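You operate a simulated robot arm through the tools that you are given. There is no shell and no other tool.

Carry out the task below with a simulated robot arm. There is one attempt and no reset: what you move stays moved.

Task
Stop the fan, set its pole to mark 1 and restart it at MID.
Fine: height knob tight again.

It is judged by the outcome, as a careful person would: the job done as asked, and still so three seconds after it is handed in. It fails if anything else is knocked over, pushed out of place, dropped, spilled or broken.

Robot
A 6-joint arm with a two-finger parallel gripper, fixed in place. Base frame: the origin is on the floor under the middle of its stand, x ahead of it, y to its left, z up. Lengths are in m, angles in rad, forces in N, time in s.
With the tool pointing down near the work surface it reaches from about 0.28 to 0.64 m from the base axis. Its first joint turns from -2.007 to 2.007 rad. Payload 3.43 kg.
The TCP is the grasp point between the finger pads, 0.034 m short of the fingertips. In the tool frame z runs along the fingers and y along their closing line. The gripper opens to 0.128 m. The fingers are 0.024 m wide and 0.012 m thick; the gripper's body (0.048 by 0.13 m) begins 0.096 m behind the TCP.
Orientation is that of the tool frame in the base frame, as a unit quaternion [w, x, y, z]. With the fingers straight down and closing along the base's y, the tool's x points along the base's -x, its y along +y and its z along -z.

Tools
- The arm moves only by the tool play_rows. Its argument "steps" is a list of rows, each a list of 7 numbers: the shift along the base's x, y, z in m, then the turn, a rotation vector about the base's x, y, z in rad, then the gripper command, from -1 (fully open) to 1 (shut), values between in proportion. In form: [[x, y, z, ax, ay, az, fingers], ...]. A call has 1 to 20 rows; each row shifts and turns the commanded pose from where the row before left it. Each row takes 0.2 s and may step no farther than 0.05 m and 0.15 rad from the row before; otherwise, or with a gripper value out of range, the whole call is refused. A pose out of reach is approached as far as the arm can. The call stops where the force on the tool passes 40 N (or 10 N more than at its start, if that is more) or the arm is blocked; 0.2 s more then pass. Each finger travels about 0.153 m/s and halts on what it meets, pressing with about 34 N; the grip force reading is that of the motor and also rises with nothing between the fingers. The clock runs only during rows and for 0.2 s after the last one: add rows that do not move to give the fingers time. The reply holds the time, the measured pose of the TCP, the force on the tool along the base axes, the opening and the grip force, in the units named above and with some noise, with the torque about the TCP (base axes, N m) and any sound that the robot's microphone picked up.
- Cameras (640 x 400 px; columns grow to the right, rows downward): "scene" is fixed at [0.3994, -0.652, 1.3585]; the picture's right is [0.99, 0.13, 0.00], its down [0.06, -0.41, -0.91] and it looks along [-0.12, 0.90, -0.41] (base axes); focal length 370 px, centre (320, 200). "wrist" rides on the gripper at [0.076, -0.011, -0.16] in the tool frame; the picture's right is [0.15, 0.99, 0.00], its down [-0.88, 0.13, -0.46] and it looks along [-0.45, 0.07, 0.89] (tool axes); focal length 234 px, centre (320, 200).
- get_image(camera): a new picture of that camera. The clock stands still meanwhile.
- raise_lower(by): slides the trunk up (or, below 0, down) by that many m; the arm rides with it, the base frame stays. It gives what a move gives, with no picture.
- probe_pixels(camera, pixels): for up to 12 pixels [column, row] of the newest picture of that camera ("zoom" is the newest enlarged one), the place [x, y, z] in the base frame of the surface seen there, good to about 0.002 m. The clock stands still meanwhile.
- inspect(camera, box): a new picture of the part [left, top, right, bottom] of that camera's present view, enlarged. The clock stands still meanwhile.
- job_done(): hands the job in; it is judged then, once.

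Leave the gripper open and the arm clear of the work at the hand-in unless told otherwise.

The tools are called after "Emit:" as name(argument=value, ...) on one line, values as JSON. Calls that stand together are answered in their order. play_rows: Moves the arm, as the interface text tells. Its arguments: {"type":"object","properties":{"steps":{"type":"array"}},"required":["steps"]} The other tools are called the same way: raise_lower (by) moves the trunk up or down; get_image (camera) takes a picture; probe_pixels (camera, pixels) gives the place of the surface under pixels of a picture; inspect (camera, box) takes an enlarged picture of a part of a camera's view; job_done () hands the job in.

At the start:

```text
time_s: 0.0
tool_pos: [0.0994, 0.4307, 1.1088]
tool_rot: [0.001, 0.0, 1.0, 0.0]
contact_force: [0.4, -0.8, -0.2]
torque: [0.0, -0.01, 0.02]
gripper_width: 0.1279
grip_force: 0.1
trunk travel left (down, up): [-0.675, 0.315]
```

scene: 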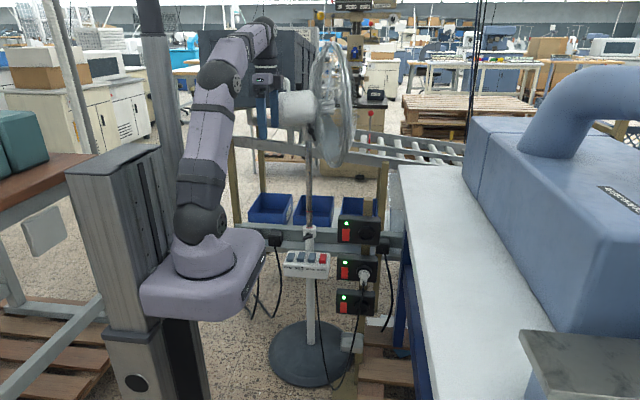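
wrist: 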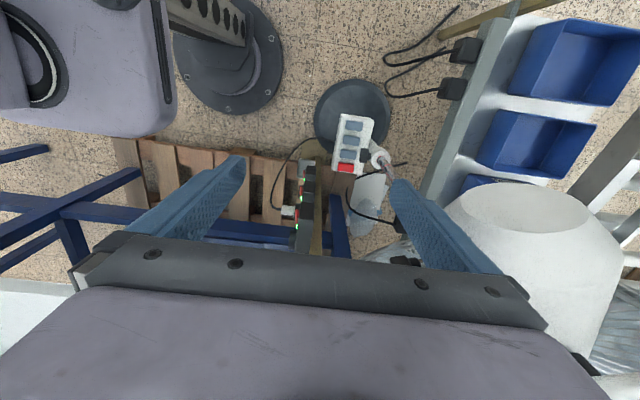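

I see a pedestal fan with a button box on its pole and sockets beside it. I'll start with enlarged views of the button box/knob area and the pole in the scene camera.

Emit:
inspect(camera="scene", box=[260, 210, 400, 300])

Emit:
inspect(camera="scene", box=[250, 20, 400, 240])

Emit:
inspect(camera="wrist", box=[270, 80, 470, 220])

```text
4.44 times, centred on (330, 255) of scene
```

zoom: 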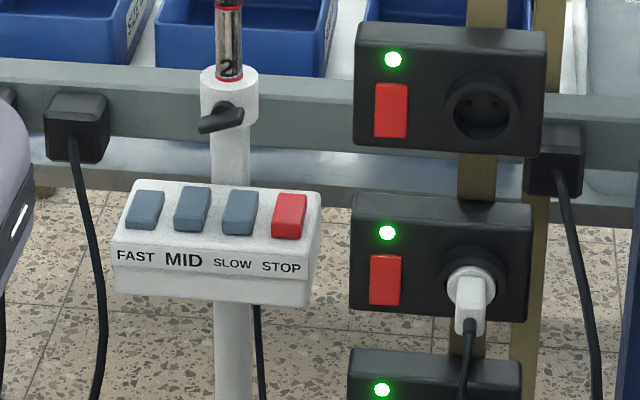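

```text
1.82 times, centred on (325, 130) of scene
```

zoom: 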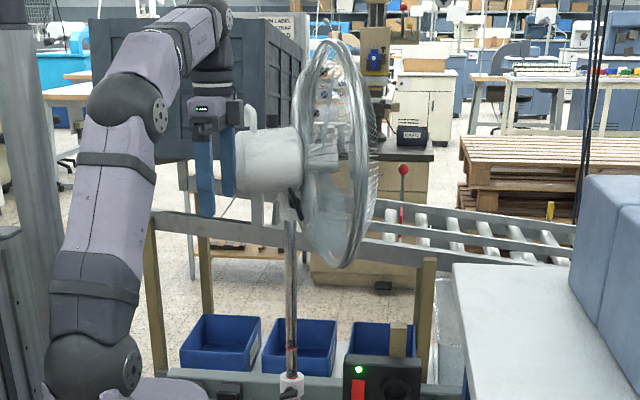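

```text
2.86 times, centred on (370, 150) of wrist
```

zoom: 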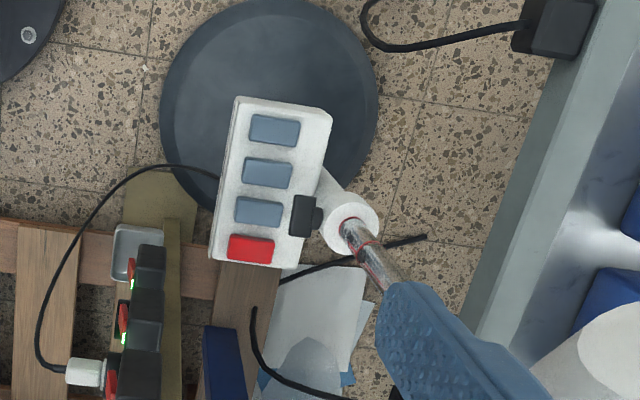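

The button box reads FAST, MID, SLOW, STOP; a collar with a black wing knob sits above it, and the pole carries red rings with "2" visible just above the collar. I'll zoom in on the pole and the collar, and on the fan head.

Emit:
inspect(camera="scene", box=[290, 180, 330, 245])

Emit:
inspect(camera="scene", box=[290, 120, 330, 190])

Emit:
inspect(camera="scene", box=[250, 30, 370, 180])

Emit:
inspect(camera="wrist", box=[340, 120, 430, 200])

```text
6.15 times, centred on (310, 212) of scene
```

zoom: 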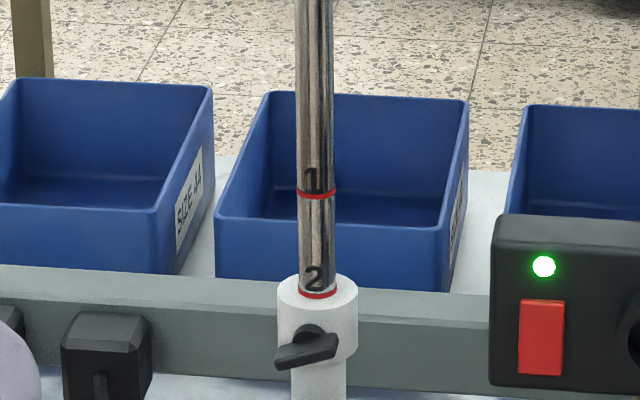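

```text
5.71 times, centred on (310, 155) of scene
```

zoom: 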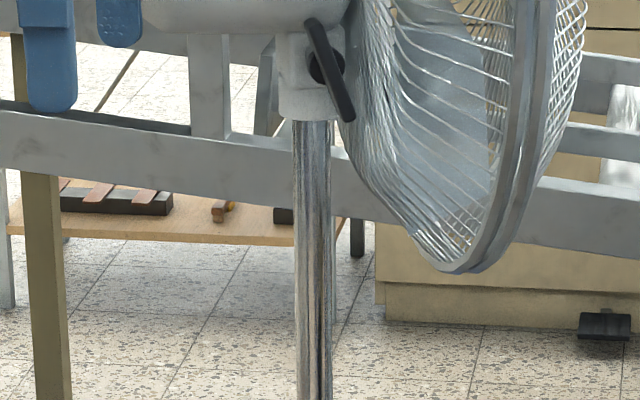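

```text
2.67 times, centred on (310, 105) of scene
```

zoom: 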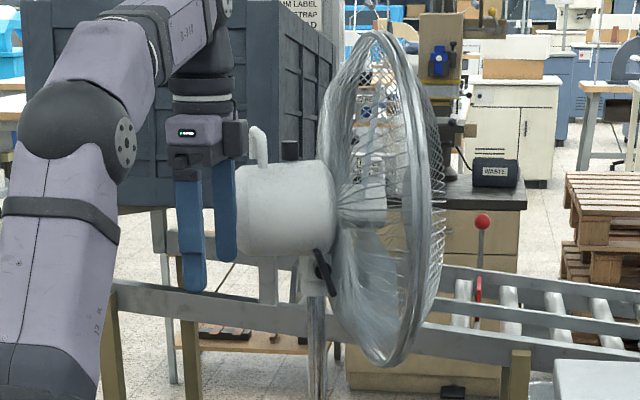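

```text
5.00 times, centred on (385, 160) of wrist
```

zoom: 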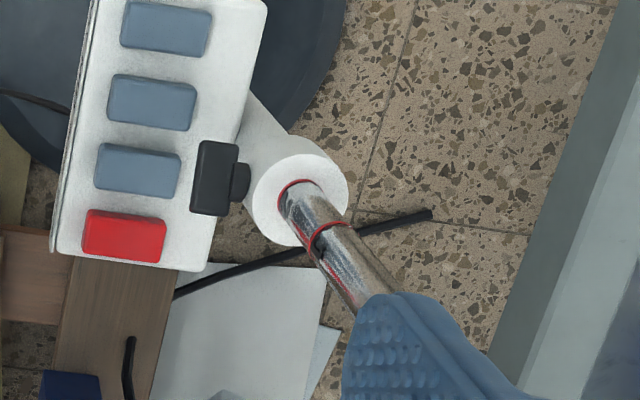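

Mark 2's ring is level with the collar top and mark 1 is above it, so the pole has to go down. I'll take a fresh scene picture and probe the buttons, the knob, the collar and the rings.

Emit:
inspect(camera="scene", box=[275, 195, 345, 285])

```text
4.44 times, centred on (310, 240) of scene
```

zoom: 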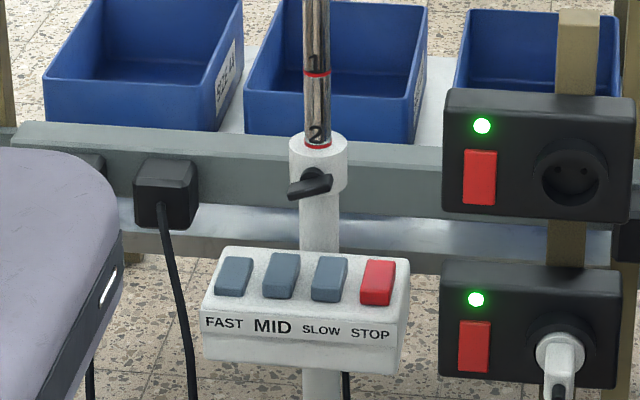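

In this zoom: the buttons are at (233,277), (281,276), (329,278) and (378,282). The knob is around (310,187), the collar around (318,150), mark 2's ring at (317,145) and mark 1's ring at (317,73). I'll probe these.

Emit:
probe_pixels(camera="zoom", pixels=[[233, 272], [281, 272], [329, 274], [378, 278], [378, 298], [312, 178], [295, 192], [327, 184], [318, 165], [317, 145], [317, 73], [300, 150]])

Emit:
probe_pixels(camera="zoom", pixels=[[250, 255], [395, 262], [250, 305], [395, 320], [320, 220], [317, 30], [340, 150], [320, 380], [320, 345], [160, 190], [470, 120], [100, 150]])

```text
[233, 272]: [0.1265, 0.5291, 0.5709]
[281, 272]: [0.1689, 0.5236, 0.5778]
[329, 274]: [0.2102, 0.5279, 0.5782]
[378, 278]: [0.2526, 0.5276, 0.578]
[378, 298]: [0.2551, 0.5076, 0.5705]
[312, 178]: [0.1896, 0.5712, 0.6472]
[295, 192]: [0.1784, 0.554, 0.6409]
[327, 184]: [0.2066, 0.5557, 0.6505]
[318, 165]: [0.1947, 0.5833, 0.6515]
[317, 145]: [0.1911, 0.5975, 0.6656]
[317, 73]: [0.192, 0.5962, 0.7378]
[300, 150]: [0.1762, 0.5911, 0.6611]
```

```text
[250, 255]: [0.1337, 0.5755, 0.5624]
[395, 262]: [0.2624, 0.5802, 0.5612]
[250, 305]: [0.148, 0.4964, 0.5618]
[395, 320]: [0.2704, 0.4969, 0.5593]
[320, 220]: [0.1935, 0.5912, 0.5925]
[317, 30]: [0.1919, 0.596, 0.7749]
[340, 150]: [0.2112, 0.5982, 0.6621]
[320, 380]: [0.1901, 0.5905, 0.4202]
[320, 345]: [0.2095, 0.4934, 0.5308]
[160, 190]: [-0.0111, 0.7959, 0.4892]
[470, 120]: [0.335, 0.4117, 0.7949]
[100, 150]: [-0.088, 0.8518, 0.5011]
```

The pole axis is near x 0.19, y 0.607. Mark 2's ring is at z 0.666 and mark 1's at 0.738, so the pole must drop by about 0.072. The FAST button top (0.571) is lower than the others (0.578), so FAST appears latched. Next I'll probe the fan head, the cage and the socket boxes to plan clearances.

Emit:
get_image(camera="scene")

Emit:
probe_pixels(camera="scene", pixels=[[295, 105], [283, 105], [310, 132], [304, 125], [330, 165], [340, 160], [350, 100], [335, 50], [326, 45], [318, 140], [345, 150], [322, 100]])

Emit:
probe_pixels(camera="scene", pixels=[[342, 230], [375, 230], [358, 222], [342, 270], [375, 262], [364, 279], [345, 300], [370, 205], [362, 300], [310, 360], [275, 355], [350, 340]])

Emit:
probe_pixels(camera="scene", pixels=[[255, 245], [210, 290], [160, 300], [240, 310], [270, 90], [280, 238], [330, 240], [387, 245], [410, 200], [405, 290], [385, 310], [445, 385]])

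```text
taken
```

scene: 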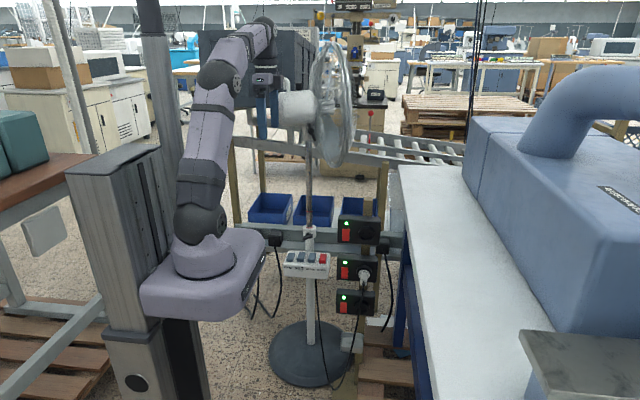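

```text
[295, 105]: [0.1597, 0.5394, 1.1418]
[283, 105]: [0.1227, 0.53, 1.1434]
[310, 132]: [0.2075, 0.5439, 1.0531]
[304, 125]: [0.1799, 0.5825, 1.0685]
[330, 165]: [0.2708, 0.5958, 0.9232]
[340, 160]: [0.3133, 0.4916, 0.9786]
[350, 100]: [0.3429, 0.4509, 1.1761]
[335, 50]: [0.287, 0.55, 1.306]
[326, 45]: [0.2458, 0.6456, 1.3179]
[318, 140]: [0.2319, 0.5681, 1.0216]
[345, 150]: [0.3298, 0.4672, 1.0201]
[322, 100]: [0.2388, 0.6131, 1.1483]
```

```text
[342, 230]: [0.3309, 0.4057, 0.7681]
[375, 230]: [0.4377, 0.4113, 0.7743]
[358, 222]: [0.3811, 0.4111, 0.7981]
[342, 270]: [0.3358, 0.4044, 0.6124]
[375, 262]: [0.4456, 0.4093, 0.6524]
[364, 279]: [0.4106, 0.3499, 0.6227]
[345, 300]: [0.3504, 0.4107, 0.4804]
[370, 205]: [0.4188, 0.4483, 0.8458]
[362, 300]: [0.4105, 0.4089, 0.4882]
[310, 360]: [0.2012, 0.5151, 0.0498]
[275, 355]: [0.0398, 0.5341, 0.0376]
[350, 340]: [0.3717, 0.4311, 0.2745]
```

```text
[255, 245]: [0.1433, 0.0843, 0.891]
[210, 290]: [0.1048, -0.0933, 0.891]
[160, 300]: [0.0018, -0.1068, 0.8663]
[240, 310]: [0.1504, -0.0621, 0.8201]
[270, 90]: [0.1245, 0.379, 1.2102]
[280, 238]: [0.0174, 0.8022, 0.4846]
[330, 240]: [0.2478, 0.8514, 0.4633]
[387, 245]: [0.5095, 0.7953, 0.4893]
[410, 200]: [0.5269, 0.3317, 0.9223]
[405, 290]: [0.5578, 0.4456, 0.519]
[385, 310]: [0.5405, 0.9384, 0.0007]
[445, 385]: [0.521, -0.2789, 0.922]
```

Layout so far:
- Fan cage: x 0.24–0.34, y 0.40–0.80, z 0.92–1.32.
- Motor housing: front at y 0.53.
- Socket boxes: x at least 0.32, y 0.41.

I'll bring the arm in low and tilted so it stays in front of the cage. First I'll pull the tool back to y≈0.35 and close the fingers for pressing.

Emit:
play_rows(steps=[[0, -0.02, 0, 0, 0, 0, 0], [0, -0.03, 0, 0, 0, 0, 0.5], [0, -0.03, 0, 0, 0, 0, 1], [0, 0, 0, 0, 0, 0, 1], [0, 0, 0, 0, 0, 0, 1]])

```text
time_s: 1.2
tool_pos: [0.1001, 0.3516, 1.1099]
tool_rot: [-0.001, -0.001, 1.0, 0.001]
contact_force: [-0.3, -0.9, -0.5]
torque: [0.02, 0.02, 0.02]
gripper_width: 0.0
grip_force: 33.0
trunk travel left (down, up): [-0.675, 0.315]
```

The tool moved to y 0.352 with the fingers shut. Next I'll lower the trunk in stages, 0.2 first, and check that nothing is touched.

Emit:
raise_lower(by=-0.2)

Emit:
get_image(camera="scene")

```text
time_s: 3.4
tool_pos: [0.1009, 0.3514, 0.9098]
tool_rot: [0.0, 0.001, 1.0, 0.0]
contact_force: [0.2, 0.6, 0.4]
torque: [0.02, 0.04, 0.01]
gripper_width: 0.0
grip_force: 32.9
trunk travel left (down, up): [-0.475, 0.515]
```

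```text
taken
```

scene: 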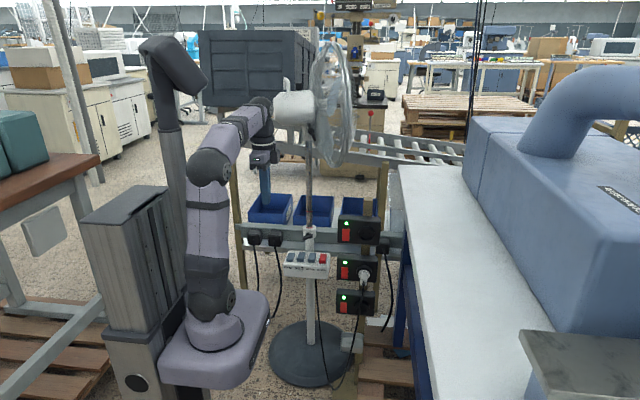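

Clear so far; the elbow stays well away from the fan. I'll lower another 0.15.

Emit:
raise_lower(by=-0.15)

```text
time_s: 5.1
tool_pos: [0.1004, 0.3517, 0.7605]
tool_rot: [0.0, -0.001, 1.0, 0.0]
contact_force: [0.0, -0.2, -0.2]
torque: [0.01, 0.0, -0.03]
gripper_width: 0.0
grip_force: 33.1
trunk travel left (down, up): [-0.325, 0.665]
```

Tool at (0.100, 0.352, 0.761) with no contact. Next I'll tilt the fingers 45° forward (pointing +y and down) while moving over to x≈0.2535, y≈0.43, well above the STOP button.

Emit:
play_rows(steps=[[0.0255, 0.013, 0, 0.131, 0, 0, 1], [0.0255, 0.013, 0, 0.131, 0, 0, 1], [0.0255, 0.013, 0, 0.131, 0, 0, 1], [0.0255, 0.013, 0, 0.131, 0, 0, 1], [0.0255, 0.013, 0, 0.131, 0, 0, 1], [0.0255, 0.013, 0, 0.131, 0, 0, 1]])

Emit:
get_image(camera="scene")

Emit:
get_image(camera="wrist")

```text
time_s: 6.5
tool_pos: [0.2567, 0.4266, 0.7607]
tool_rot: [0.001, 0.001, 0.923, 0.384]
contact_force: [-1.0, -0.9, 0.3]
torque: [0.02, 0.0, -0.03]
gripper_width: 0.0
grip_force: 33.0
trunk travel left (down, up): [-0.325, 0.665]
```

```text
taken
```

scene: 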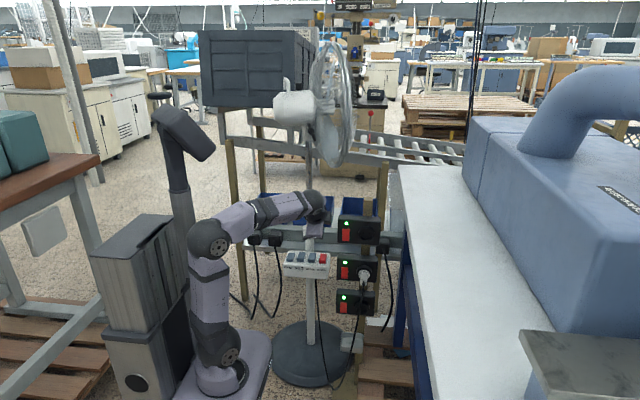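

```text
taken
```

wrist: 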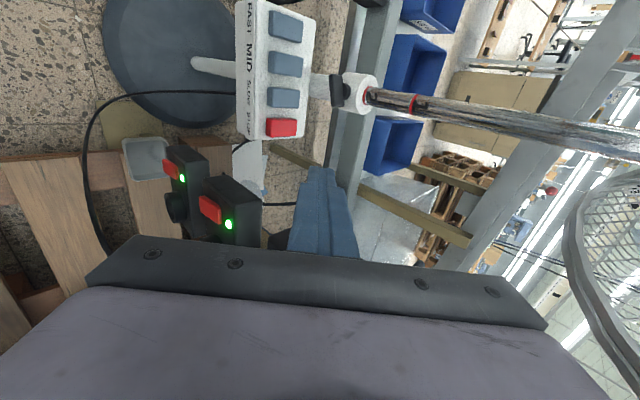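

The tool is tilted and clear. The wrist view shows the buttons around (285,70) and the knob around (340,88). I'll zoom in there and probe for exact positions.

Emit:
inspect(camera="wrist", box=[230, 0, 400, 150])

Emit:
inspect(camera="scene", box=[270, 180, 390, 290])

```text
2.67 times, centred on (315, 75) of wrist
```

zoom: 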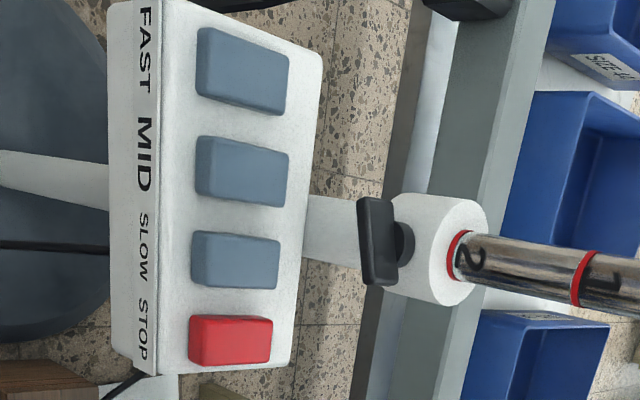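

```text
3.64 times, centred on (330, 235) of scene
```

zoom: 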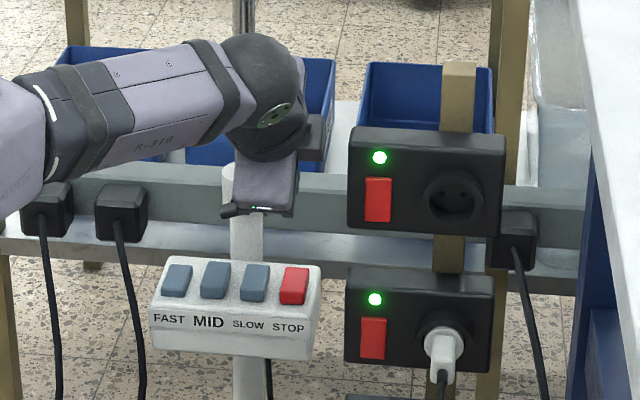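

I'll zoom the wrist view again so that "zoom" is that picture. Then I'll probe the STOP button corners, the MID button, the other button tops and the knob wing.

Emit:
inspect(camera="wrist", box=[230, 0, 400, 150])

Emit:
probe_pixels(camera="zoom", pixels=[[210, 340], [262, 340], [236, 325], [236, 358], [205, 258], [270, 262], [215, 165], [280, 180], [250, 65], [365, 210], [372, 270], [378, 240]])

Emit:
probe_pixels(camera="zoom", pixels=[[390, 205], [396, 270], [402, 240], [388, 240], [362, 202], [366, 280], [435, 240], [455, 255], [581, 278], [245, 165], [238, 258], [250, 85]])

```text
2.67 times, centred on (315, 75) of wrist
```

zoom: 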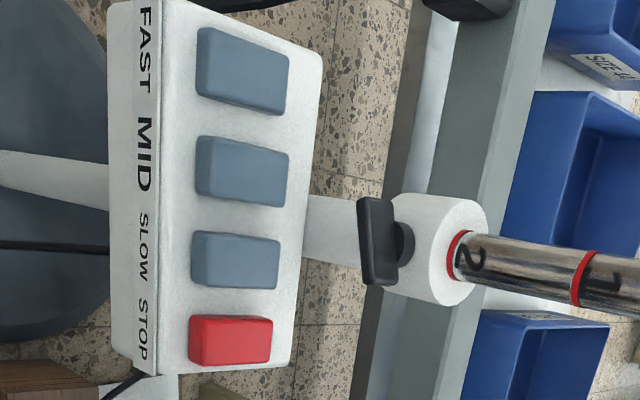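

```text
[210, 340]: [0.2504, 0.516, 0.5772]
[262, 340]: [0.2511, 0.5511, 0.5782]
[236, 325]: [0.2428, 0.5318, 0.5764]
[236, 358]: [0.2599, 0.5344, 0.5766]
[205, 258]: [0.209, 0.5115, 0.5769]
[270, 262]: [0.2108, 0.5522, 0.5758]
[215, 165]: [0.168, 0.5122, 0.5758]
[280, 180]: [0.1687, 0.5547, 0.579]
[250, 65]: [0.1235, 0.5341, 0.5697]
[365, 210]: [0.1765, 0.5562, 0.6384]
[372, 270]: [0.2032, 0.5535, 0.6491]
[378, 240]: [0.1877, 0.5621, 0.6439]
```

```text
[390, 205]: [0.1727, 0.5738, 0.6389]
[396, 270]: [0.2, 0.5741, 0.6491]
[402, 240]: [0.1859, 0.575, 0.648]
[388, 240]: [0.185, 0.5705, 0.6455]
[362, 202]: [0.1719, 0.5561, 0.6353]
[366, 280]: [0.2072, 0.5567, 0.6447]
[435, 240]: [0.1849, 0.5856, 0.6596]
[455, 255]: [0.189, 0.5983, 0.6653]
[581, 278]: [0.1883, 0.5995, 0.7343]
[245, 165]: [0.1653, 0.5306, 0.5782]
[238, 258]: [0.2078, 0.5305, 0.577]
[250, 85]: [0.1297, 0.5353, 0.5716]
```

Button centres are x: FAST 0.1265, MID 0.1685, SLOW 0.210, STOP 0.2515. They sit at y≈0.533 with tops at z 0.577, and FAST is down at 0.570. Before descending I'll check how close the wrist joint comes to the upper socket box by probing the scene picture.

Emit:
inspect(camera="scene", box=[270, 180, 390, 290])

Emit:
probe_pixels(camera="zoom", pixels=[[265, 60], [300, 90], [303, 130], [318, 135], [270, 115], [290, 190], [355, 150], [352, 220], [240, 210], [352, 290], [355, 135], [250, 180]])

```text
3.64 times, centred on (330, 235) of scene
```

zoom: 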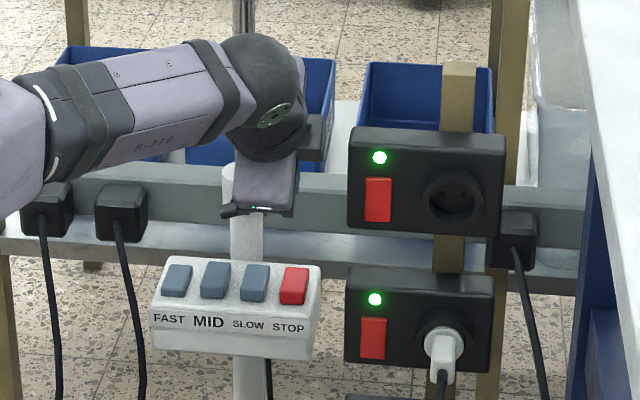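

```text
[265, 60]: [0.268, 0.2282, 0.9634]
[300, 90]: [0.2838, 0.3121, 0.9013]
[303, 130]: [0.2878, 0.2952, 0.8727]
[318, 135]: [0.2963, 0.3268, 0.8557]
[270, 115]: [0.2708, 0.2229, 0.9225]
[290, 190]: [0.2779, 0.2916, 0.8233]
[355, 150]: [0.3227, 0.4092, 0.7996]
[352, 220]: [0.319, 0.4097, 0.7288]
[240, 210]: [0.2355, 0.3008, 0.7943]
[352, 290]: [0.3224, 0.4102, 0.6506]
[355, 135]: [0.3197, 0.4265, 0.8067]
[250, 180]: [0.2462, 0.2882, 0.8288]
```

The wrist's right edge is at x 0.297 and the socket face is at x 0.319 (y≥0.405), so there's about 0.025 clearance. I'll move to just above STOP, with the fingertips about 0.03 over the button at x 0.250, y≈0.533.

Emit:
play_rows(steps=[[-0.002, 0.023, -0.03, 0, 0, 0, 1], [-0.002, 0.023, -0.03, 0, 0, 0, 1], [-0.002, 0.023, -0.03, 0, 0, 0, 1], [-0.001, 0.022, -0.03, 0, 0, 0, 1]])

Emit:
get_image(camera="wrist")

Emit:
inspect(camera="scene", box=[270, 180, 390, 290])

```text
time_s: 7.5
tool_pos: [0.2463, 0.5173, 0.6424]
tool_rot: [0.0, -0.001, 0.923, 0.384]
contact_force: [0.2, -0.3, 0.2]
torque: [0.01, 0.01, -0.02]
gripper_width: 0.0
grip_force: 33.6
trunk travel left (down, up): [-0.325, 0.665]
```

```text
taken
```

wrist: 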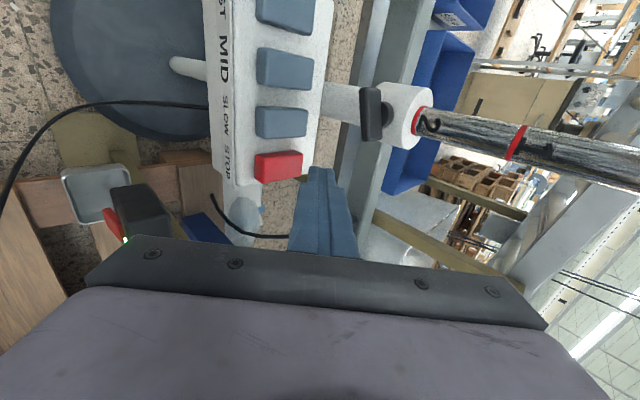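

```text
3.64 times, centred on (330, 235) of scene
```

zoom: 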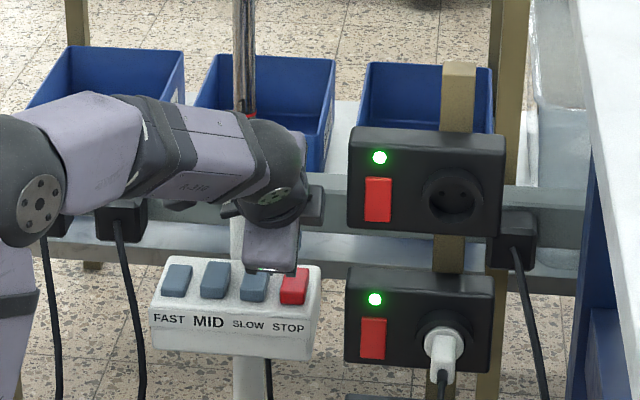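

The tip is at x 0.246, so I'll shift +0.005 in x and then lower in small steps onto STOP, which should contact near TCP z 0.61.

Emit:
play_rows(steps=[[0.005, 0, -0.01, 0, 0, 0, 1], [0, 0, -0.01, 0, 0, 0, 1], [0, 0, -0.006, 0, 0, 0, 1], [0, 0, -0.003, 0, 0, 0, 1], [0, 0, -0.003, 0, 0, 0, 1]])

```text
time_s: 8.7
tool_pos: [0.251, 0.5201, 0.6084]
tool_rot: [0.0, 0.0, 0.924, 0.382]
contact_force: [0.1, -0.2, -0.7]
torque: [0.02, -0.02, -0.02]
gripper_width: 0.0
grip_force: 33.1
trunk travel left (down, up): [-0.325, 0.665]
```

Nothing has been touched at TCP z 0.608. I'll keep lowering in 2–3 mm steps.

Emit:
play_rows(steps=[[0, 0, -0.003, 0, 0, 0, 1], [0, 0, -0.003, 0, 0, 0, 1], [0, 0, 0, 0, 0, 0, 1]])

Emit:
get_image(camera="wrist")

```text
time_s: 9.5
tool_pos: [0.2522, 0.5196, 0.6029]
tool_rot: [0.001, 0.001, 0.924, 0.383]
contact_force: [-0.5, 0.9, -0.2]
torque: [0.0, -0.01, 0.0]
gripper_width: 0.0
grip_force: 33.3
trunk travel left (down, up): [-0.325, 0.665]
```

```text
taken
```

wrist: 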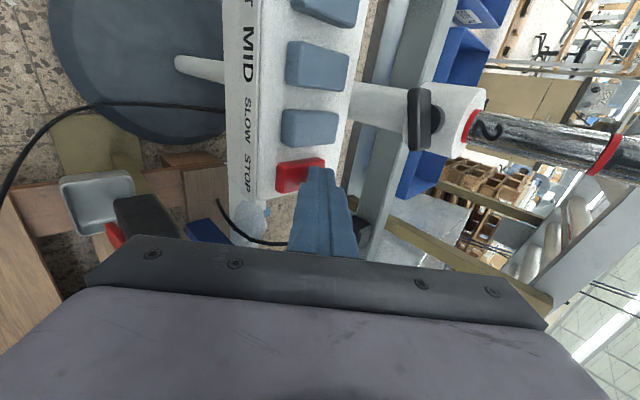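

The tip is just above STOP and slightly toward its back edge. I'll shift 6 mm in -y and continue down in 2 mm steps.

Emit:
play_rows(steps=[[0, -0.006, 0, 0, 0, 0, 1], [0, 0, -0.003, 0, 0, 0, 1], [0, 0, -0.002, 0, 0, 0, 1], [0, 0, -0.002, 0, 0, 0, 1]])

```text
time_s: 10.5
tool_pos: [0.2513, 0.5139, 0.5969]
tool_rot: [0.0, -0.001, 0.922, 0.386]
contact_force: [-3.6, -0.1, 13.3]
torque: [0.24, 0.14, 0.06]
gripper_width: 0.0
grip_force: 33.5
trunk travel left (down, up): [-0.325, 0.665]
```

Contact: 13 N upward on the tool. I'll press a little farther, in 2 mm steps.

Emit:
play_rows(steps=[[0, 0, -0.002, 0, 0, 0, 1], [0, 0, -0.002, 0, 0, 0, 1], [0, 0, 0, 0, 0, 0, 1]])

Emit:
inspect(camera="wrist", box=[220, 0, 420, 200])

```text
time_s: 11.3
tool_pos: [0.252, 0.5155, 0.5953]
tool_rot: [0.002, -0.001, 0.922, 0.386]
contact_force: [-3.7, 0.9, 24.0]
torque: [0.42, 0.12, 0.13]
gripper_width: 0.0002
grip_force: 33.4
trunk travel left (down, up): [-0.325, 0.665]
```

```text
2.00 times, centred on (320, 100) of wrist
```

zoom: 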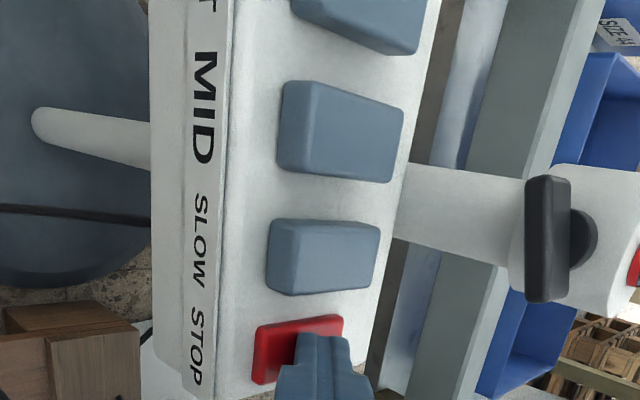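

STOP looks pushed down (24 N, and lower than SLOW). I'll lift off and look at the buttons and the blades.

Emit:
play_rows(steps=[[0, 0, 0.01, 0, 0, 0, 1], [0, 0, 0.02, 0, 0, 0, 1], [0, -0.02, 0.03, 0, 0, 0, 1], [0, -0.03, 0.03, 0, 0, 0, 1], [0, -0.03, 0.03, 0, 0, 0, 1]])

Emit:
inspect(camera="wrist", box=[230, 0, 400, 150])

Emit:
get_image(camera="scene")

```text
time_s: 12.5
tool_pos: [0.25, 0.4311, 0.7106]
tool_rot: [0.0, -0.001, 0.924, 0.383]
contact_force: [-0.6, 0.5, -0.2]
torque: [0.01, 0.0, 0.0]
gripper_width: 0.0
grip_force: 32.6
trunk travel left (down, up): [-0.325, 0.665]
```

```text
2.67 times, centred on (315, 75) of wrist
```

zoom: 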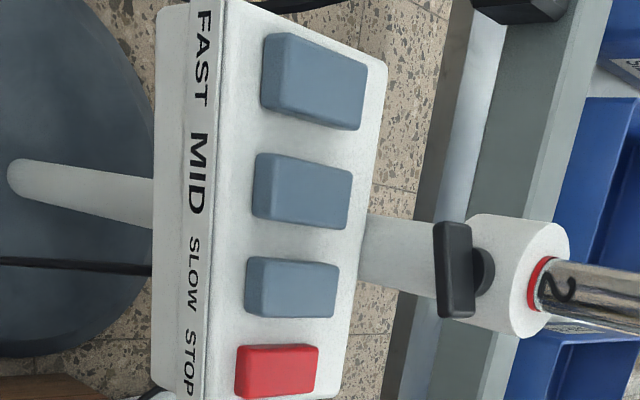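

```text
taken
```

scene: 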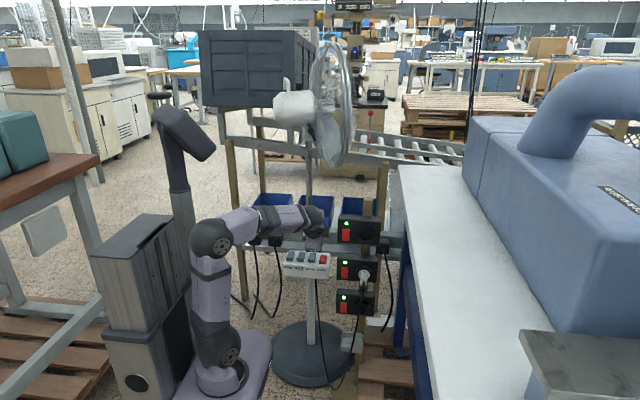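

I'll probe the button tops again to see whether FAST has popped up, and look at the fan blades.

Emit:
inspect(camera="scene", box=[280, 235, 340, 285])

Emit:
probe_pixels(camera="scene", pixels=[[292, 256], [302, 256], [313, 257], [324, 257], [322, 259], [290, 257]])

Emit:
inspect(camera="scene", box=[270, 35, 370, 175])

```text
8.00 times, centred on (310, 260) of scene
```

zoom: 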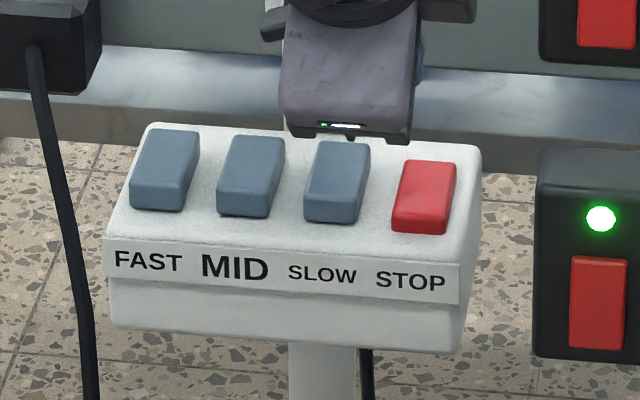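

```text
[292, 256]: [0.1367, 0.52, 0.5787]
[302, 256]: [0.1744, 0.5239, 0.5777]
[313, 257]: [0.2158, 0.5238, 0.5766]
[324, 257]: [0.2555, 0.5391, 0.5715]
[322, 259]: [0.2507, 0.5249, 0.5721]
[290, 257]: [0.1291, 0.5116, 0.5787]
```

```text
2.86 times, centred on (320, 105) of scene
```

zoom: 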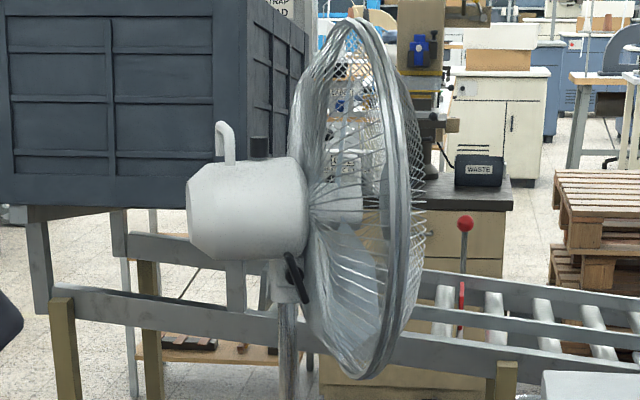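

FAST has popped up (0.579), STOP is latched down (0.572) and the blades are sharp, so the fan is stopping. Next is the height knob. Its wing is centred near (0.1895, 0.563, 0.643) and tilted about 19° (right end higher), with its axis along -y. I'll turn the tool fully horizontal (pointing +y) in front of it with the fingers partly open.

Emit:
play_rows(steps=[[-0.01, 0, -0.01, 0.131, 0, 0, 0.5], [-0.01, 0, -0.01, 0.131, 0, 0, 0.2], [-0.01, 0, -0.01, 0.131, 0, 0, 0.2], [-0.01, 0, -0.01, 0.131, 0, 0, 0.2], [-0.01, 0, -0.01, 0.131, 0, 0, 0.2], [-0.01, 0, -0.01, 0.131, 0, 0, 0.2]])

Emit:
get_image(camera="scene")

Emit:
get_image(camera="wrist")

```text
time_s: 13.9
tool_pos: [0.1994, 0.4444, 0.6483]
tool_rot: [0.0, 0.001, 0.706, 0.708]
contact_force: [-0.6, 0.3, 0.0]
torque: [-0.01, 0.02, -0.04]
gripper_width: 0.0513
grip_force: 0.0
out of reach, approached as far as the arm can: row 6
trunk travel left (down, up): [-0.325, 0.665]
```

```text
taken
```

scene: 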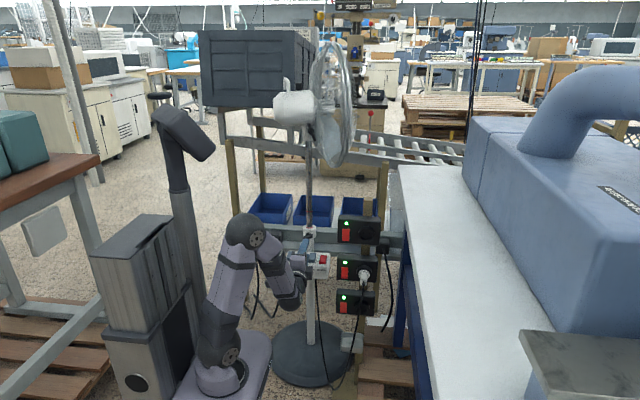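

```text
taken
```

wrist: 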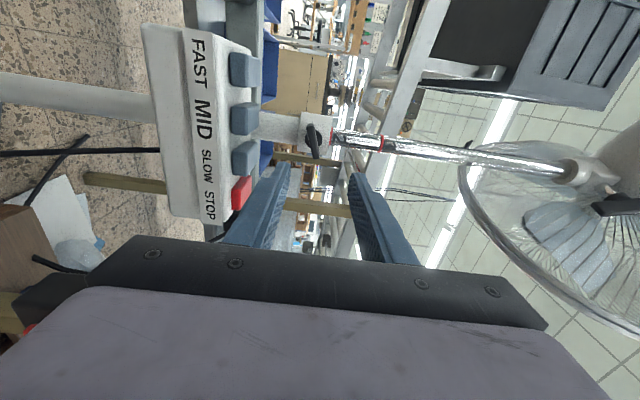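

Row 6 was at the near limit of reach; it ended at (0.199, 0.444, 0.648) with the tool horizontal. I'll move forward a little to y≈0.475 at x 0.19 and rotate -0.33 about y so the closing line is square to the wing.

Emit:
play_rows(steps=[[0, 0.02, 0, 0, 0, 0, 0.2], [0, 0.02, 0, 0, -0.11, 0, 0.2], [0, 0, 0, 0, -0.11, 0, 0.2], [0, 0, 0, 0, -0.11, 0, 0.2]])

Emit:
get_image(camera="wrist")

Emit:
inspect(camera="scene", box=[270, 200, 350, 280])

```text
time_s: 14.9
tool_pos: [0.1996, 0.4843, 0.651]
tool_rot: [0.117, -0.117, 0.697, 0.698]
contact_force: [0.8, -0.1, -0.1]
torque: [-0.03, 0.03, 0.0]
gripper_width: 0.0511
grip_force: 0.0
trunk travel left (down, up): [-0.325, 0.665]
```

```text
taken
```

wrist: 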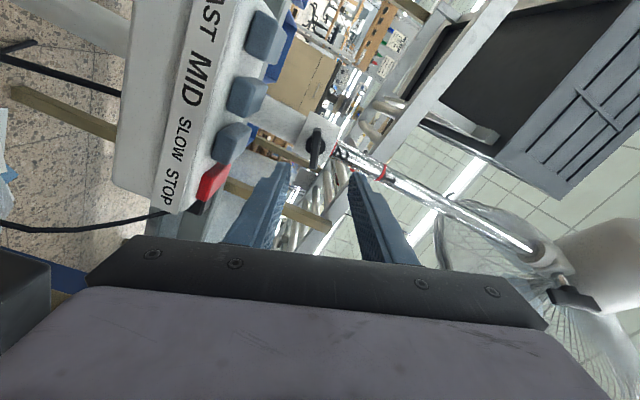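

```text
5.00 times, centred on (310, 240) of scene
```

zoom: 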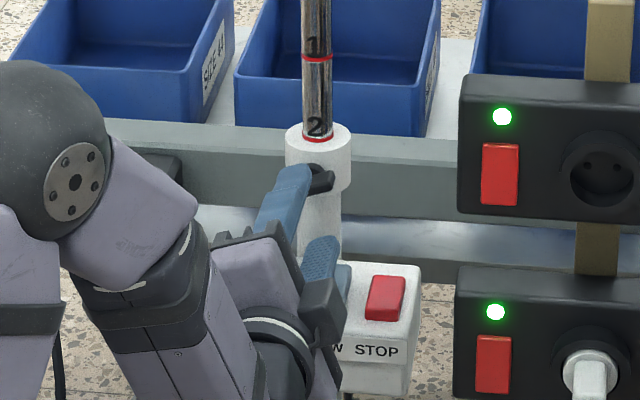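

The knob wing now appears vertical in the wrist view at (316,148), square between the fingers. I'll zoom in and probe its ends to get the centre.

Emit:
inspect(camera="wrist", box=[276, 110, 356, 190])

```text
5.00 times, centred on (316, 150) of wrist
```

zoom: 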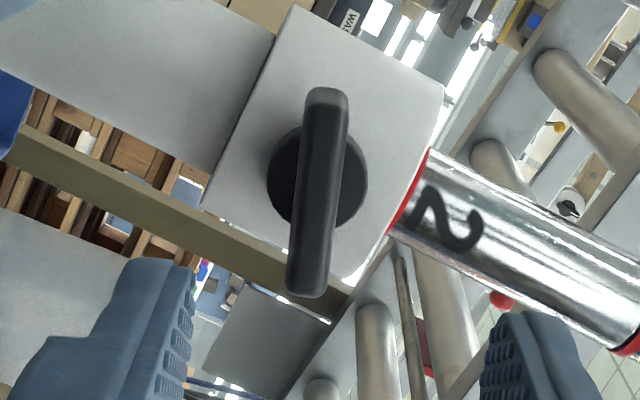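

The wing's ends are at about (327,95) and (305,290), and the round boss behind it is centred near (318,178). I'll probe those points.

Emit:
probe_pixels(camera="zoom", pixels=[[327, 100], [307, 285], [317, 190], [325, 130], [311, 240], [280, 178], [355, 178], [345, 150], [341, 180], [290, 290], [318, 292], [240, 130]])

```text
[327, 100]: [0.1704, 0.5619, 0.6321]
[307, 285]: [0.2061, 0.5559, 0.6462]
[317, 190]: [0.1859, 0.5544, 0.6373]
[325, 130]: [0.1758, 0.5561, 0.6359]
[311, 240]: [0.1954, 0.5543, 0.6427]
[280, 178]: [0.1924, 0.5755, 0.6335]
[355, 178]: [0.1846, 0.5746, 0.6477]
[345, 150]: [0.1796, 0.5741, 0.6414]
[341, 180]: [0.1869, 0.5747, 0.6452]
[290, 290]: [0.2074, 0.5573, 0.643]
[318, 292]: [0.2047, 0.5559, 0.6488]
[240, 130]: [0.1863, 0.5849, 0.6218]
```

The knob axis is at about (0.1885, 0.640) in x–z, with the wing tilted 0.376 rad. I'll shift (-0.011, 0, -0.011), rotate another -0.045 and advance to y≈0.52, then check.

Emit:
play_rows(steps=[[-0.011, 0, -0.011, 0, -0.045, 0, 0.2], [0, 0.018, 0, 0, 0, 0, 0.2], [0, 0.018, 0, 0, 0, 0, 0.2]])

Emit:
inspect(camera="wrist", box=[256, 80, 416, 200])

Emit:
inspect(camera="scene", box=[270, 200, 350, 280])

```text
time_s: 15.7
tool_pos: [0.1872, 0.5203, 0.6387]
tool_rot: [0.132, -0.132, 0.695, 0.695]
contact_force: [-1.0, -0.2, 1.0]
torque: [0.02, -0.02, -0.01]
gripper_width: 0.0511
grip_force: 0.0
trunk travel left (down, up): [-0.325, 0.665]
```

```text
3.33 times, centred on (336, 140) of wrist
```

zoom: 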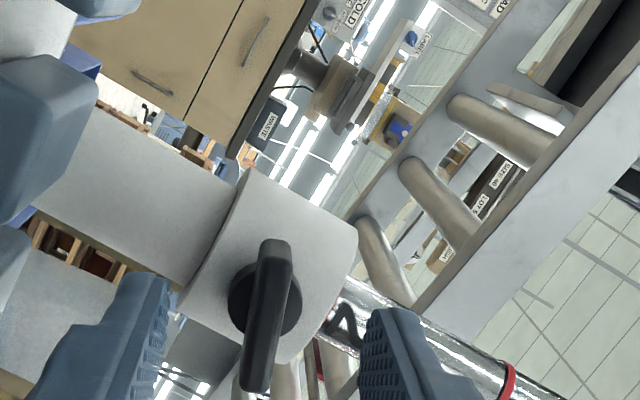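

```text
5.00 times, centred on (310, 240) of scene
```

zoom: 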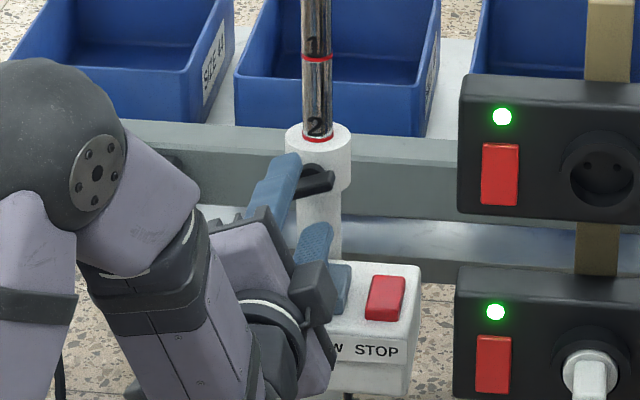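

The knob sits centred between the fingertips. I'll advance 16 mm to TCP y≈0.537 (tips at 0.571, in front of the collar face at 0.583), then close gently on the wing.

Emit:
play_rows(steps=[[0, 0.008, 0, 0, 0, 0, 0.2], [0, 0.008, 0, 0, 0, 0, 0.2], [0, 0, 0, 0, 0, 0, 0.2]])

Emit:
inspect(camera="wrist", box=[256, 120, 416, 240])

```text
time_s: 16.5
tool_pos: [0.1873, 0.5385, 0.6401]
tool_rot: [0.132, -0.132, 0.695, 0.695]
contact_force: [0.6, -0.3, 0.7]
torque: [-0.04, 0.0, 0.0]
gripper_width: 0.0512
grip_force: 0.1
trunk travel left (down, up): [-0.325, 0.665]
```

```text
3.33 times, centred on (336, 180) of wrist
```

zoom: 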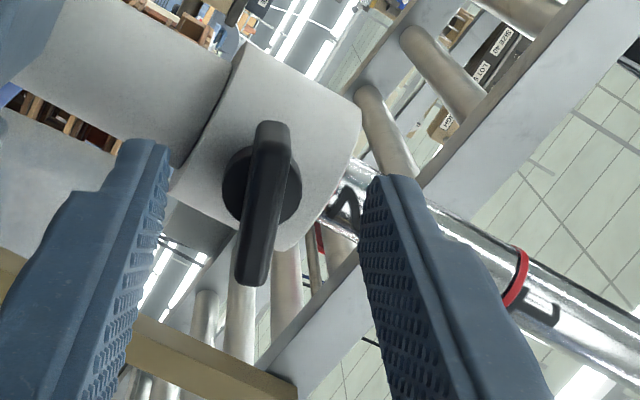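

The wing lies along the finger width within a few degrees. I'll close onto it.

Emit:
play_rows(steps=[[0, 0, 0, 0, 0, 0, 0.6], [0, 0, 0, 0, 0, 0, 1], [0, 0, 0, 0, 0, 0, 1]])

Emit:
inspect(camera="wrist", box=[256, 120, 416, 240])

Emit:
inspect(camera="scene", box=[285, 180, 335, 245])

```text
time_s: 17.3
tool_pos: [0.1883, 0.5378, 0.6391]
tool_rot: [0.132, -0.132, 0.695, 0.695]
contact_force: [1.2, 1.3, -2.6]
torque: [0.1, -0.09, -0.42]
gripper_width: 0.0088
grip_force: 43.0
trunk travel left (down, up): [-0.325, 0.665]
```

```text
3.33 times, centred on (336, 180) of wrist
```

zoom: 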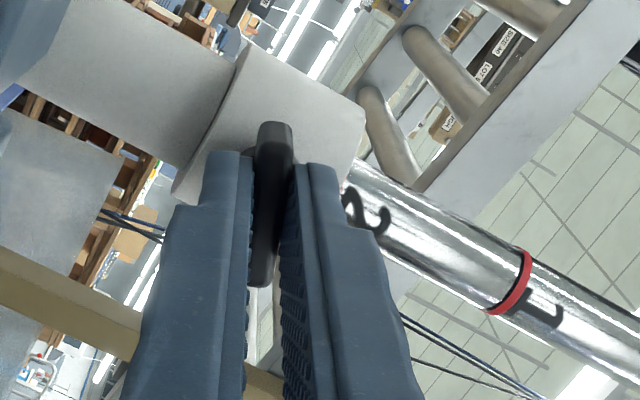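

```text
6.15 times, centred on (310, 212) of scene
```

zoom: 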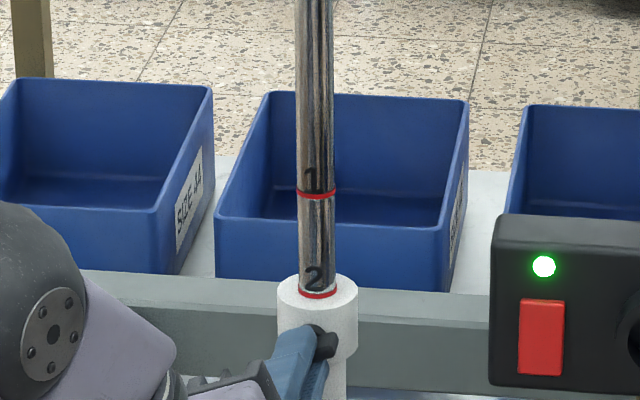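

Gripped: opening 8.8 mm on the wing. I'll turn counter-clockwise (loosen, negative about y) by 0.2 rad and watch the torque and the pole.

Emit:
play_rows(steps=[[0, 0, 0, 0, -0.1, 0, 1], [0, 0, 0, 0, -0.1, 0, 1]])

Emit:
inspect(camera="scene", box=[285, 180, 335, 245])

```text
time_s: 17.9
tool_pos: [0.1888, 0.5384, 0.6399]
tool_rot: [0.2, -0.202, 0.677, 0.678]
contact_force: [-1.0, 10.5, -7.5]
torque: [0.35, 0.23, -0.9]
gripper_width: 0.0086
grip_force: 42.2
trunk travel left (down, up): [-0.325, 0.665]
```

```text
6.15 times, centred on (310, 212) of scene
```

zoom: 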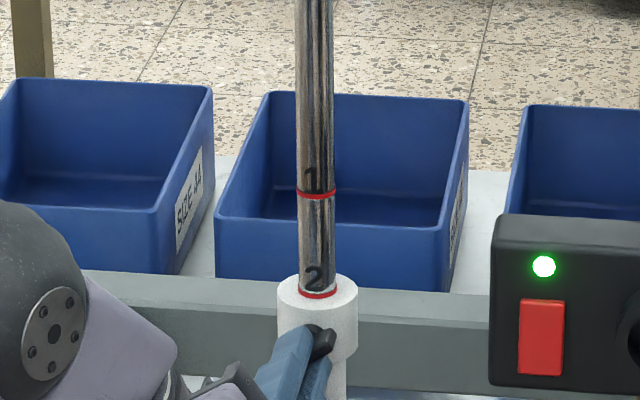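

The wing turned with the fingers (torque 0.23 N·m) and the pole hasn't moved. I'll turn another 0.2 rad.

Emit:
play_rows(steps=[[0, 0, 0, 0, -0.1, 0, 1], [0, 0, 0, 0, -0.1, 0, 1]])

Emit:
inspect(camera="scene", box=[285, 180, 335, 245])

```text
time_s: 18.5
tool_pos: [0.1886, 0.5373, 0.6391]
tool_rot: [0.267, -0.269, 0.654, 0.654]
contact_force: [-1.1, 14.4, -8.2]
torque: [0.37, 0.2, -0.72]
gripper_width: 0.0087
grip_force: 42.5
trunk travel left (down, up): [-0.325, 0.665]
```

```text
6.15 times, centred on (310, 212) of scene
```

zoom: 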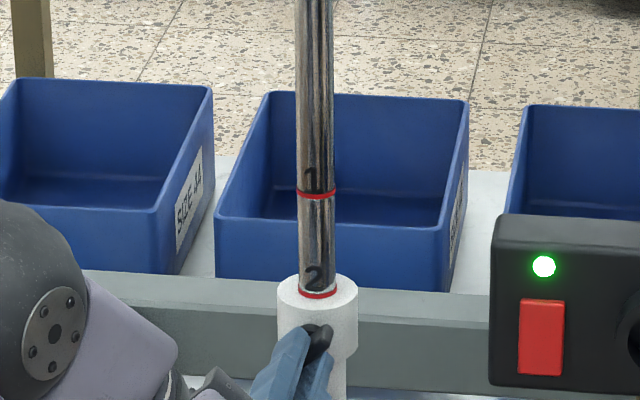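

No pole motion yet at 0.4 rad. I'll turn another 0.2 rad.

Emit:
play_rows(steps=[[0, 0, 0, 0, -0.1, 0, 1], [0, 0, 0, 0, -0.1, 0, 1]])

Emit:
inspect(camera="scene", box=[285, 180, 335, 245])

```text
time_s: 19.1
tool_pos: [0.1891, 0.5379, 0.639]
tool_rot: [0.33, -0.333, 0.624, 0.625]
contact_force: [2.5, 15.2, -9.3]
torque: [0.08, 0.16, -0.16]
gripper_width: 0.0086
grip_force: 42.3
trunk travel left (down, up): [-0.325, 0.665]
```

```text
6.15 times, centred on (310, 212) of scene
```

zoom: 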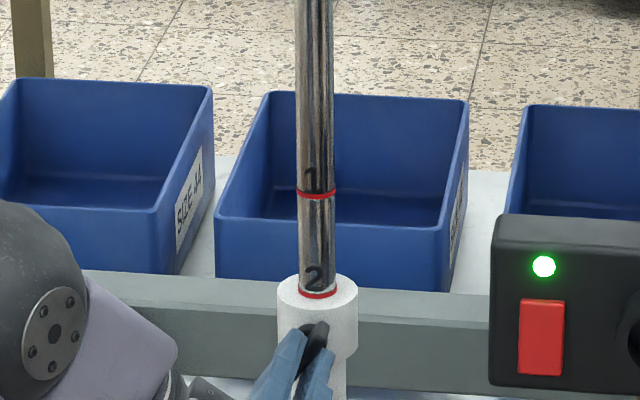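

The resisting torque is falling (0.23, 0.20, 0.16), so the knob is loosening. I'll turn another 0.2 rad.

Emit:
play_rows(steps=[[0, 0, 0, 0, -0.1, 0, 1], [0, 0, 0, 0, -0.1, 0, 1]])

Emit:
inspect(camera="scene", box=[285, 180, 335, 245])

```text
time_s: 19.7
tool_pos: [0.1889, 0.5365, 0.6393]
tool_rot: [0.392, -0.394, 0.588, 0.588]
contact_force: [4.3, 13.5, -3.5]
torque: [-1.28, 0.2, 0.28]
gripper_width: 0.0088
grip_force: 42.3
trunk travel left (down, up): [-0.325, 0.665]
```

```text
6.15 times, centred on (310, 212) of scene
```

zoom: 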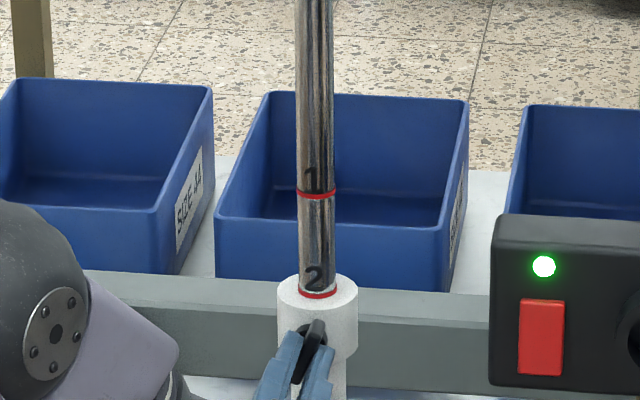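

The torque about x jumped to -1.28 N·m. Before going on I'll look through both cameras for unwanted contact.

Emit:
get_image(camera="wrist")

Emit:
inspect(camera="scene", box=[200, 180, 360, 320])

```text
taken
```

wrist: 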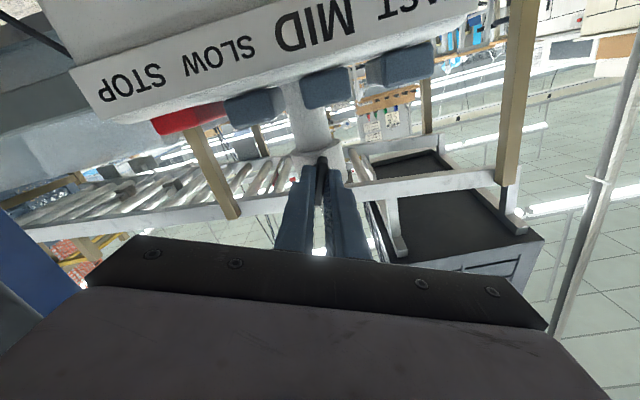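

```text
2.86 times, centred on (280, 250) of scene
```

zoom: 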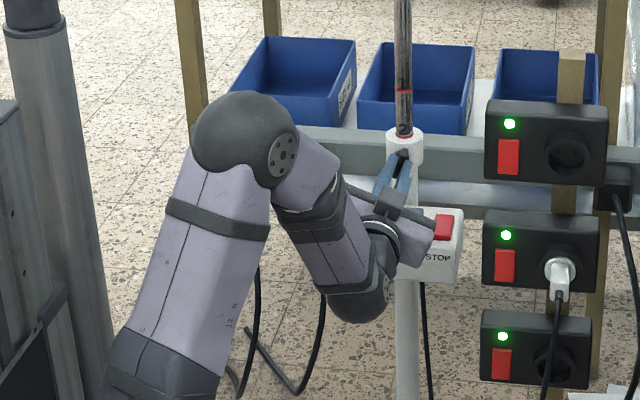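

Nothing else is touching; the gripper is in front of the button box and clear of it. I'll continue with a 0.1 rad step.

Emit:
play_rows(steps=[[0, 0, 0, 0, -0.05, 0, 1], [0, 0, 0, 0, -0.05, 0, 1]])

Emit:
inspect(camera="scene", box=[285, 180, 335, 245])

```text
time_s: 20.3
tool_pos: [0.1889, 0.5376, 0.6389]
tool_rot: [0.421, -0.421, 0.569, 0.568]
contact_force: [5.0, 4.4, -1.7]
torque: [-1.35, 0.16, 0.23]
gripper_width: 0.0087
grip_force: 42.7
trunk travel left (down, up): [-0.325, 0.665]
```

```text
6.15 times, centred on (310, 212) of scene
```

zoom: 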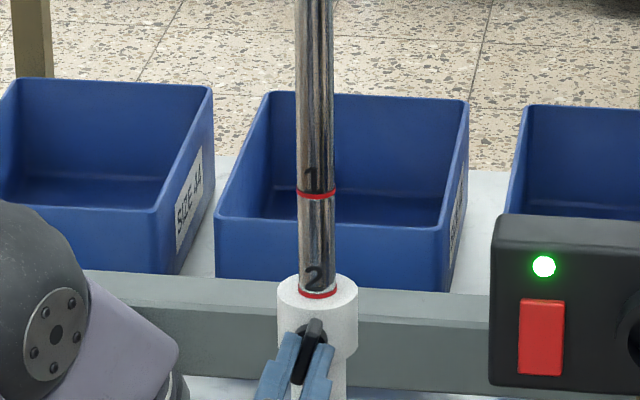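

The pole is still in place at 0.9 rad. I'll turn another 0.2 rad.

Emit:
play_rows(steps=[[0, 0, 0, 0, -0.1, 0, 1], [0, 0, 0, 0, -0.1, 0, 1]])

Emit:
inspect(camera="scene", box=[285, 180, 335, 245])

```text
time_s: 20.9
tool_pos: [0.1899, 0.538, 0.6385]
tool_rot: [0.475, -0.475, 0.524, 0.523]
contact_force: [8.2, 4.1, -9.5]
torque: [1.13, 0.21, -0.36]
gripper_width: 0.0088
grip_force: 42.2
trunk travel left (down, up): [-0.325, 0.665]
```

```text
6.15 times, centred on (310, 212) of scene
```

zoom: 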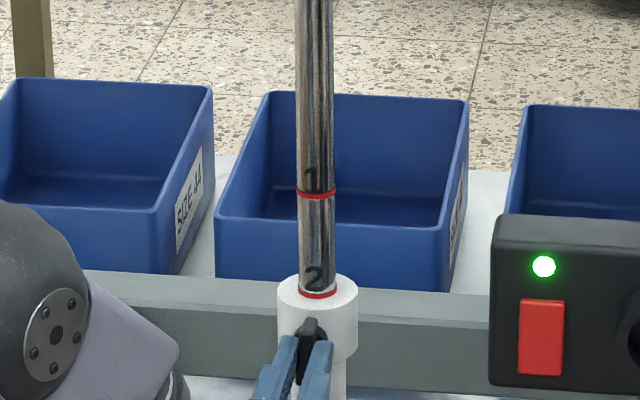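

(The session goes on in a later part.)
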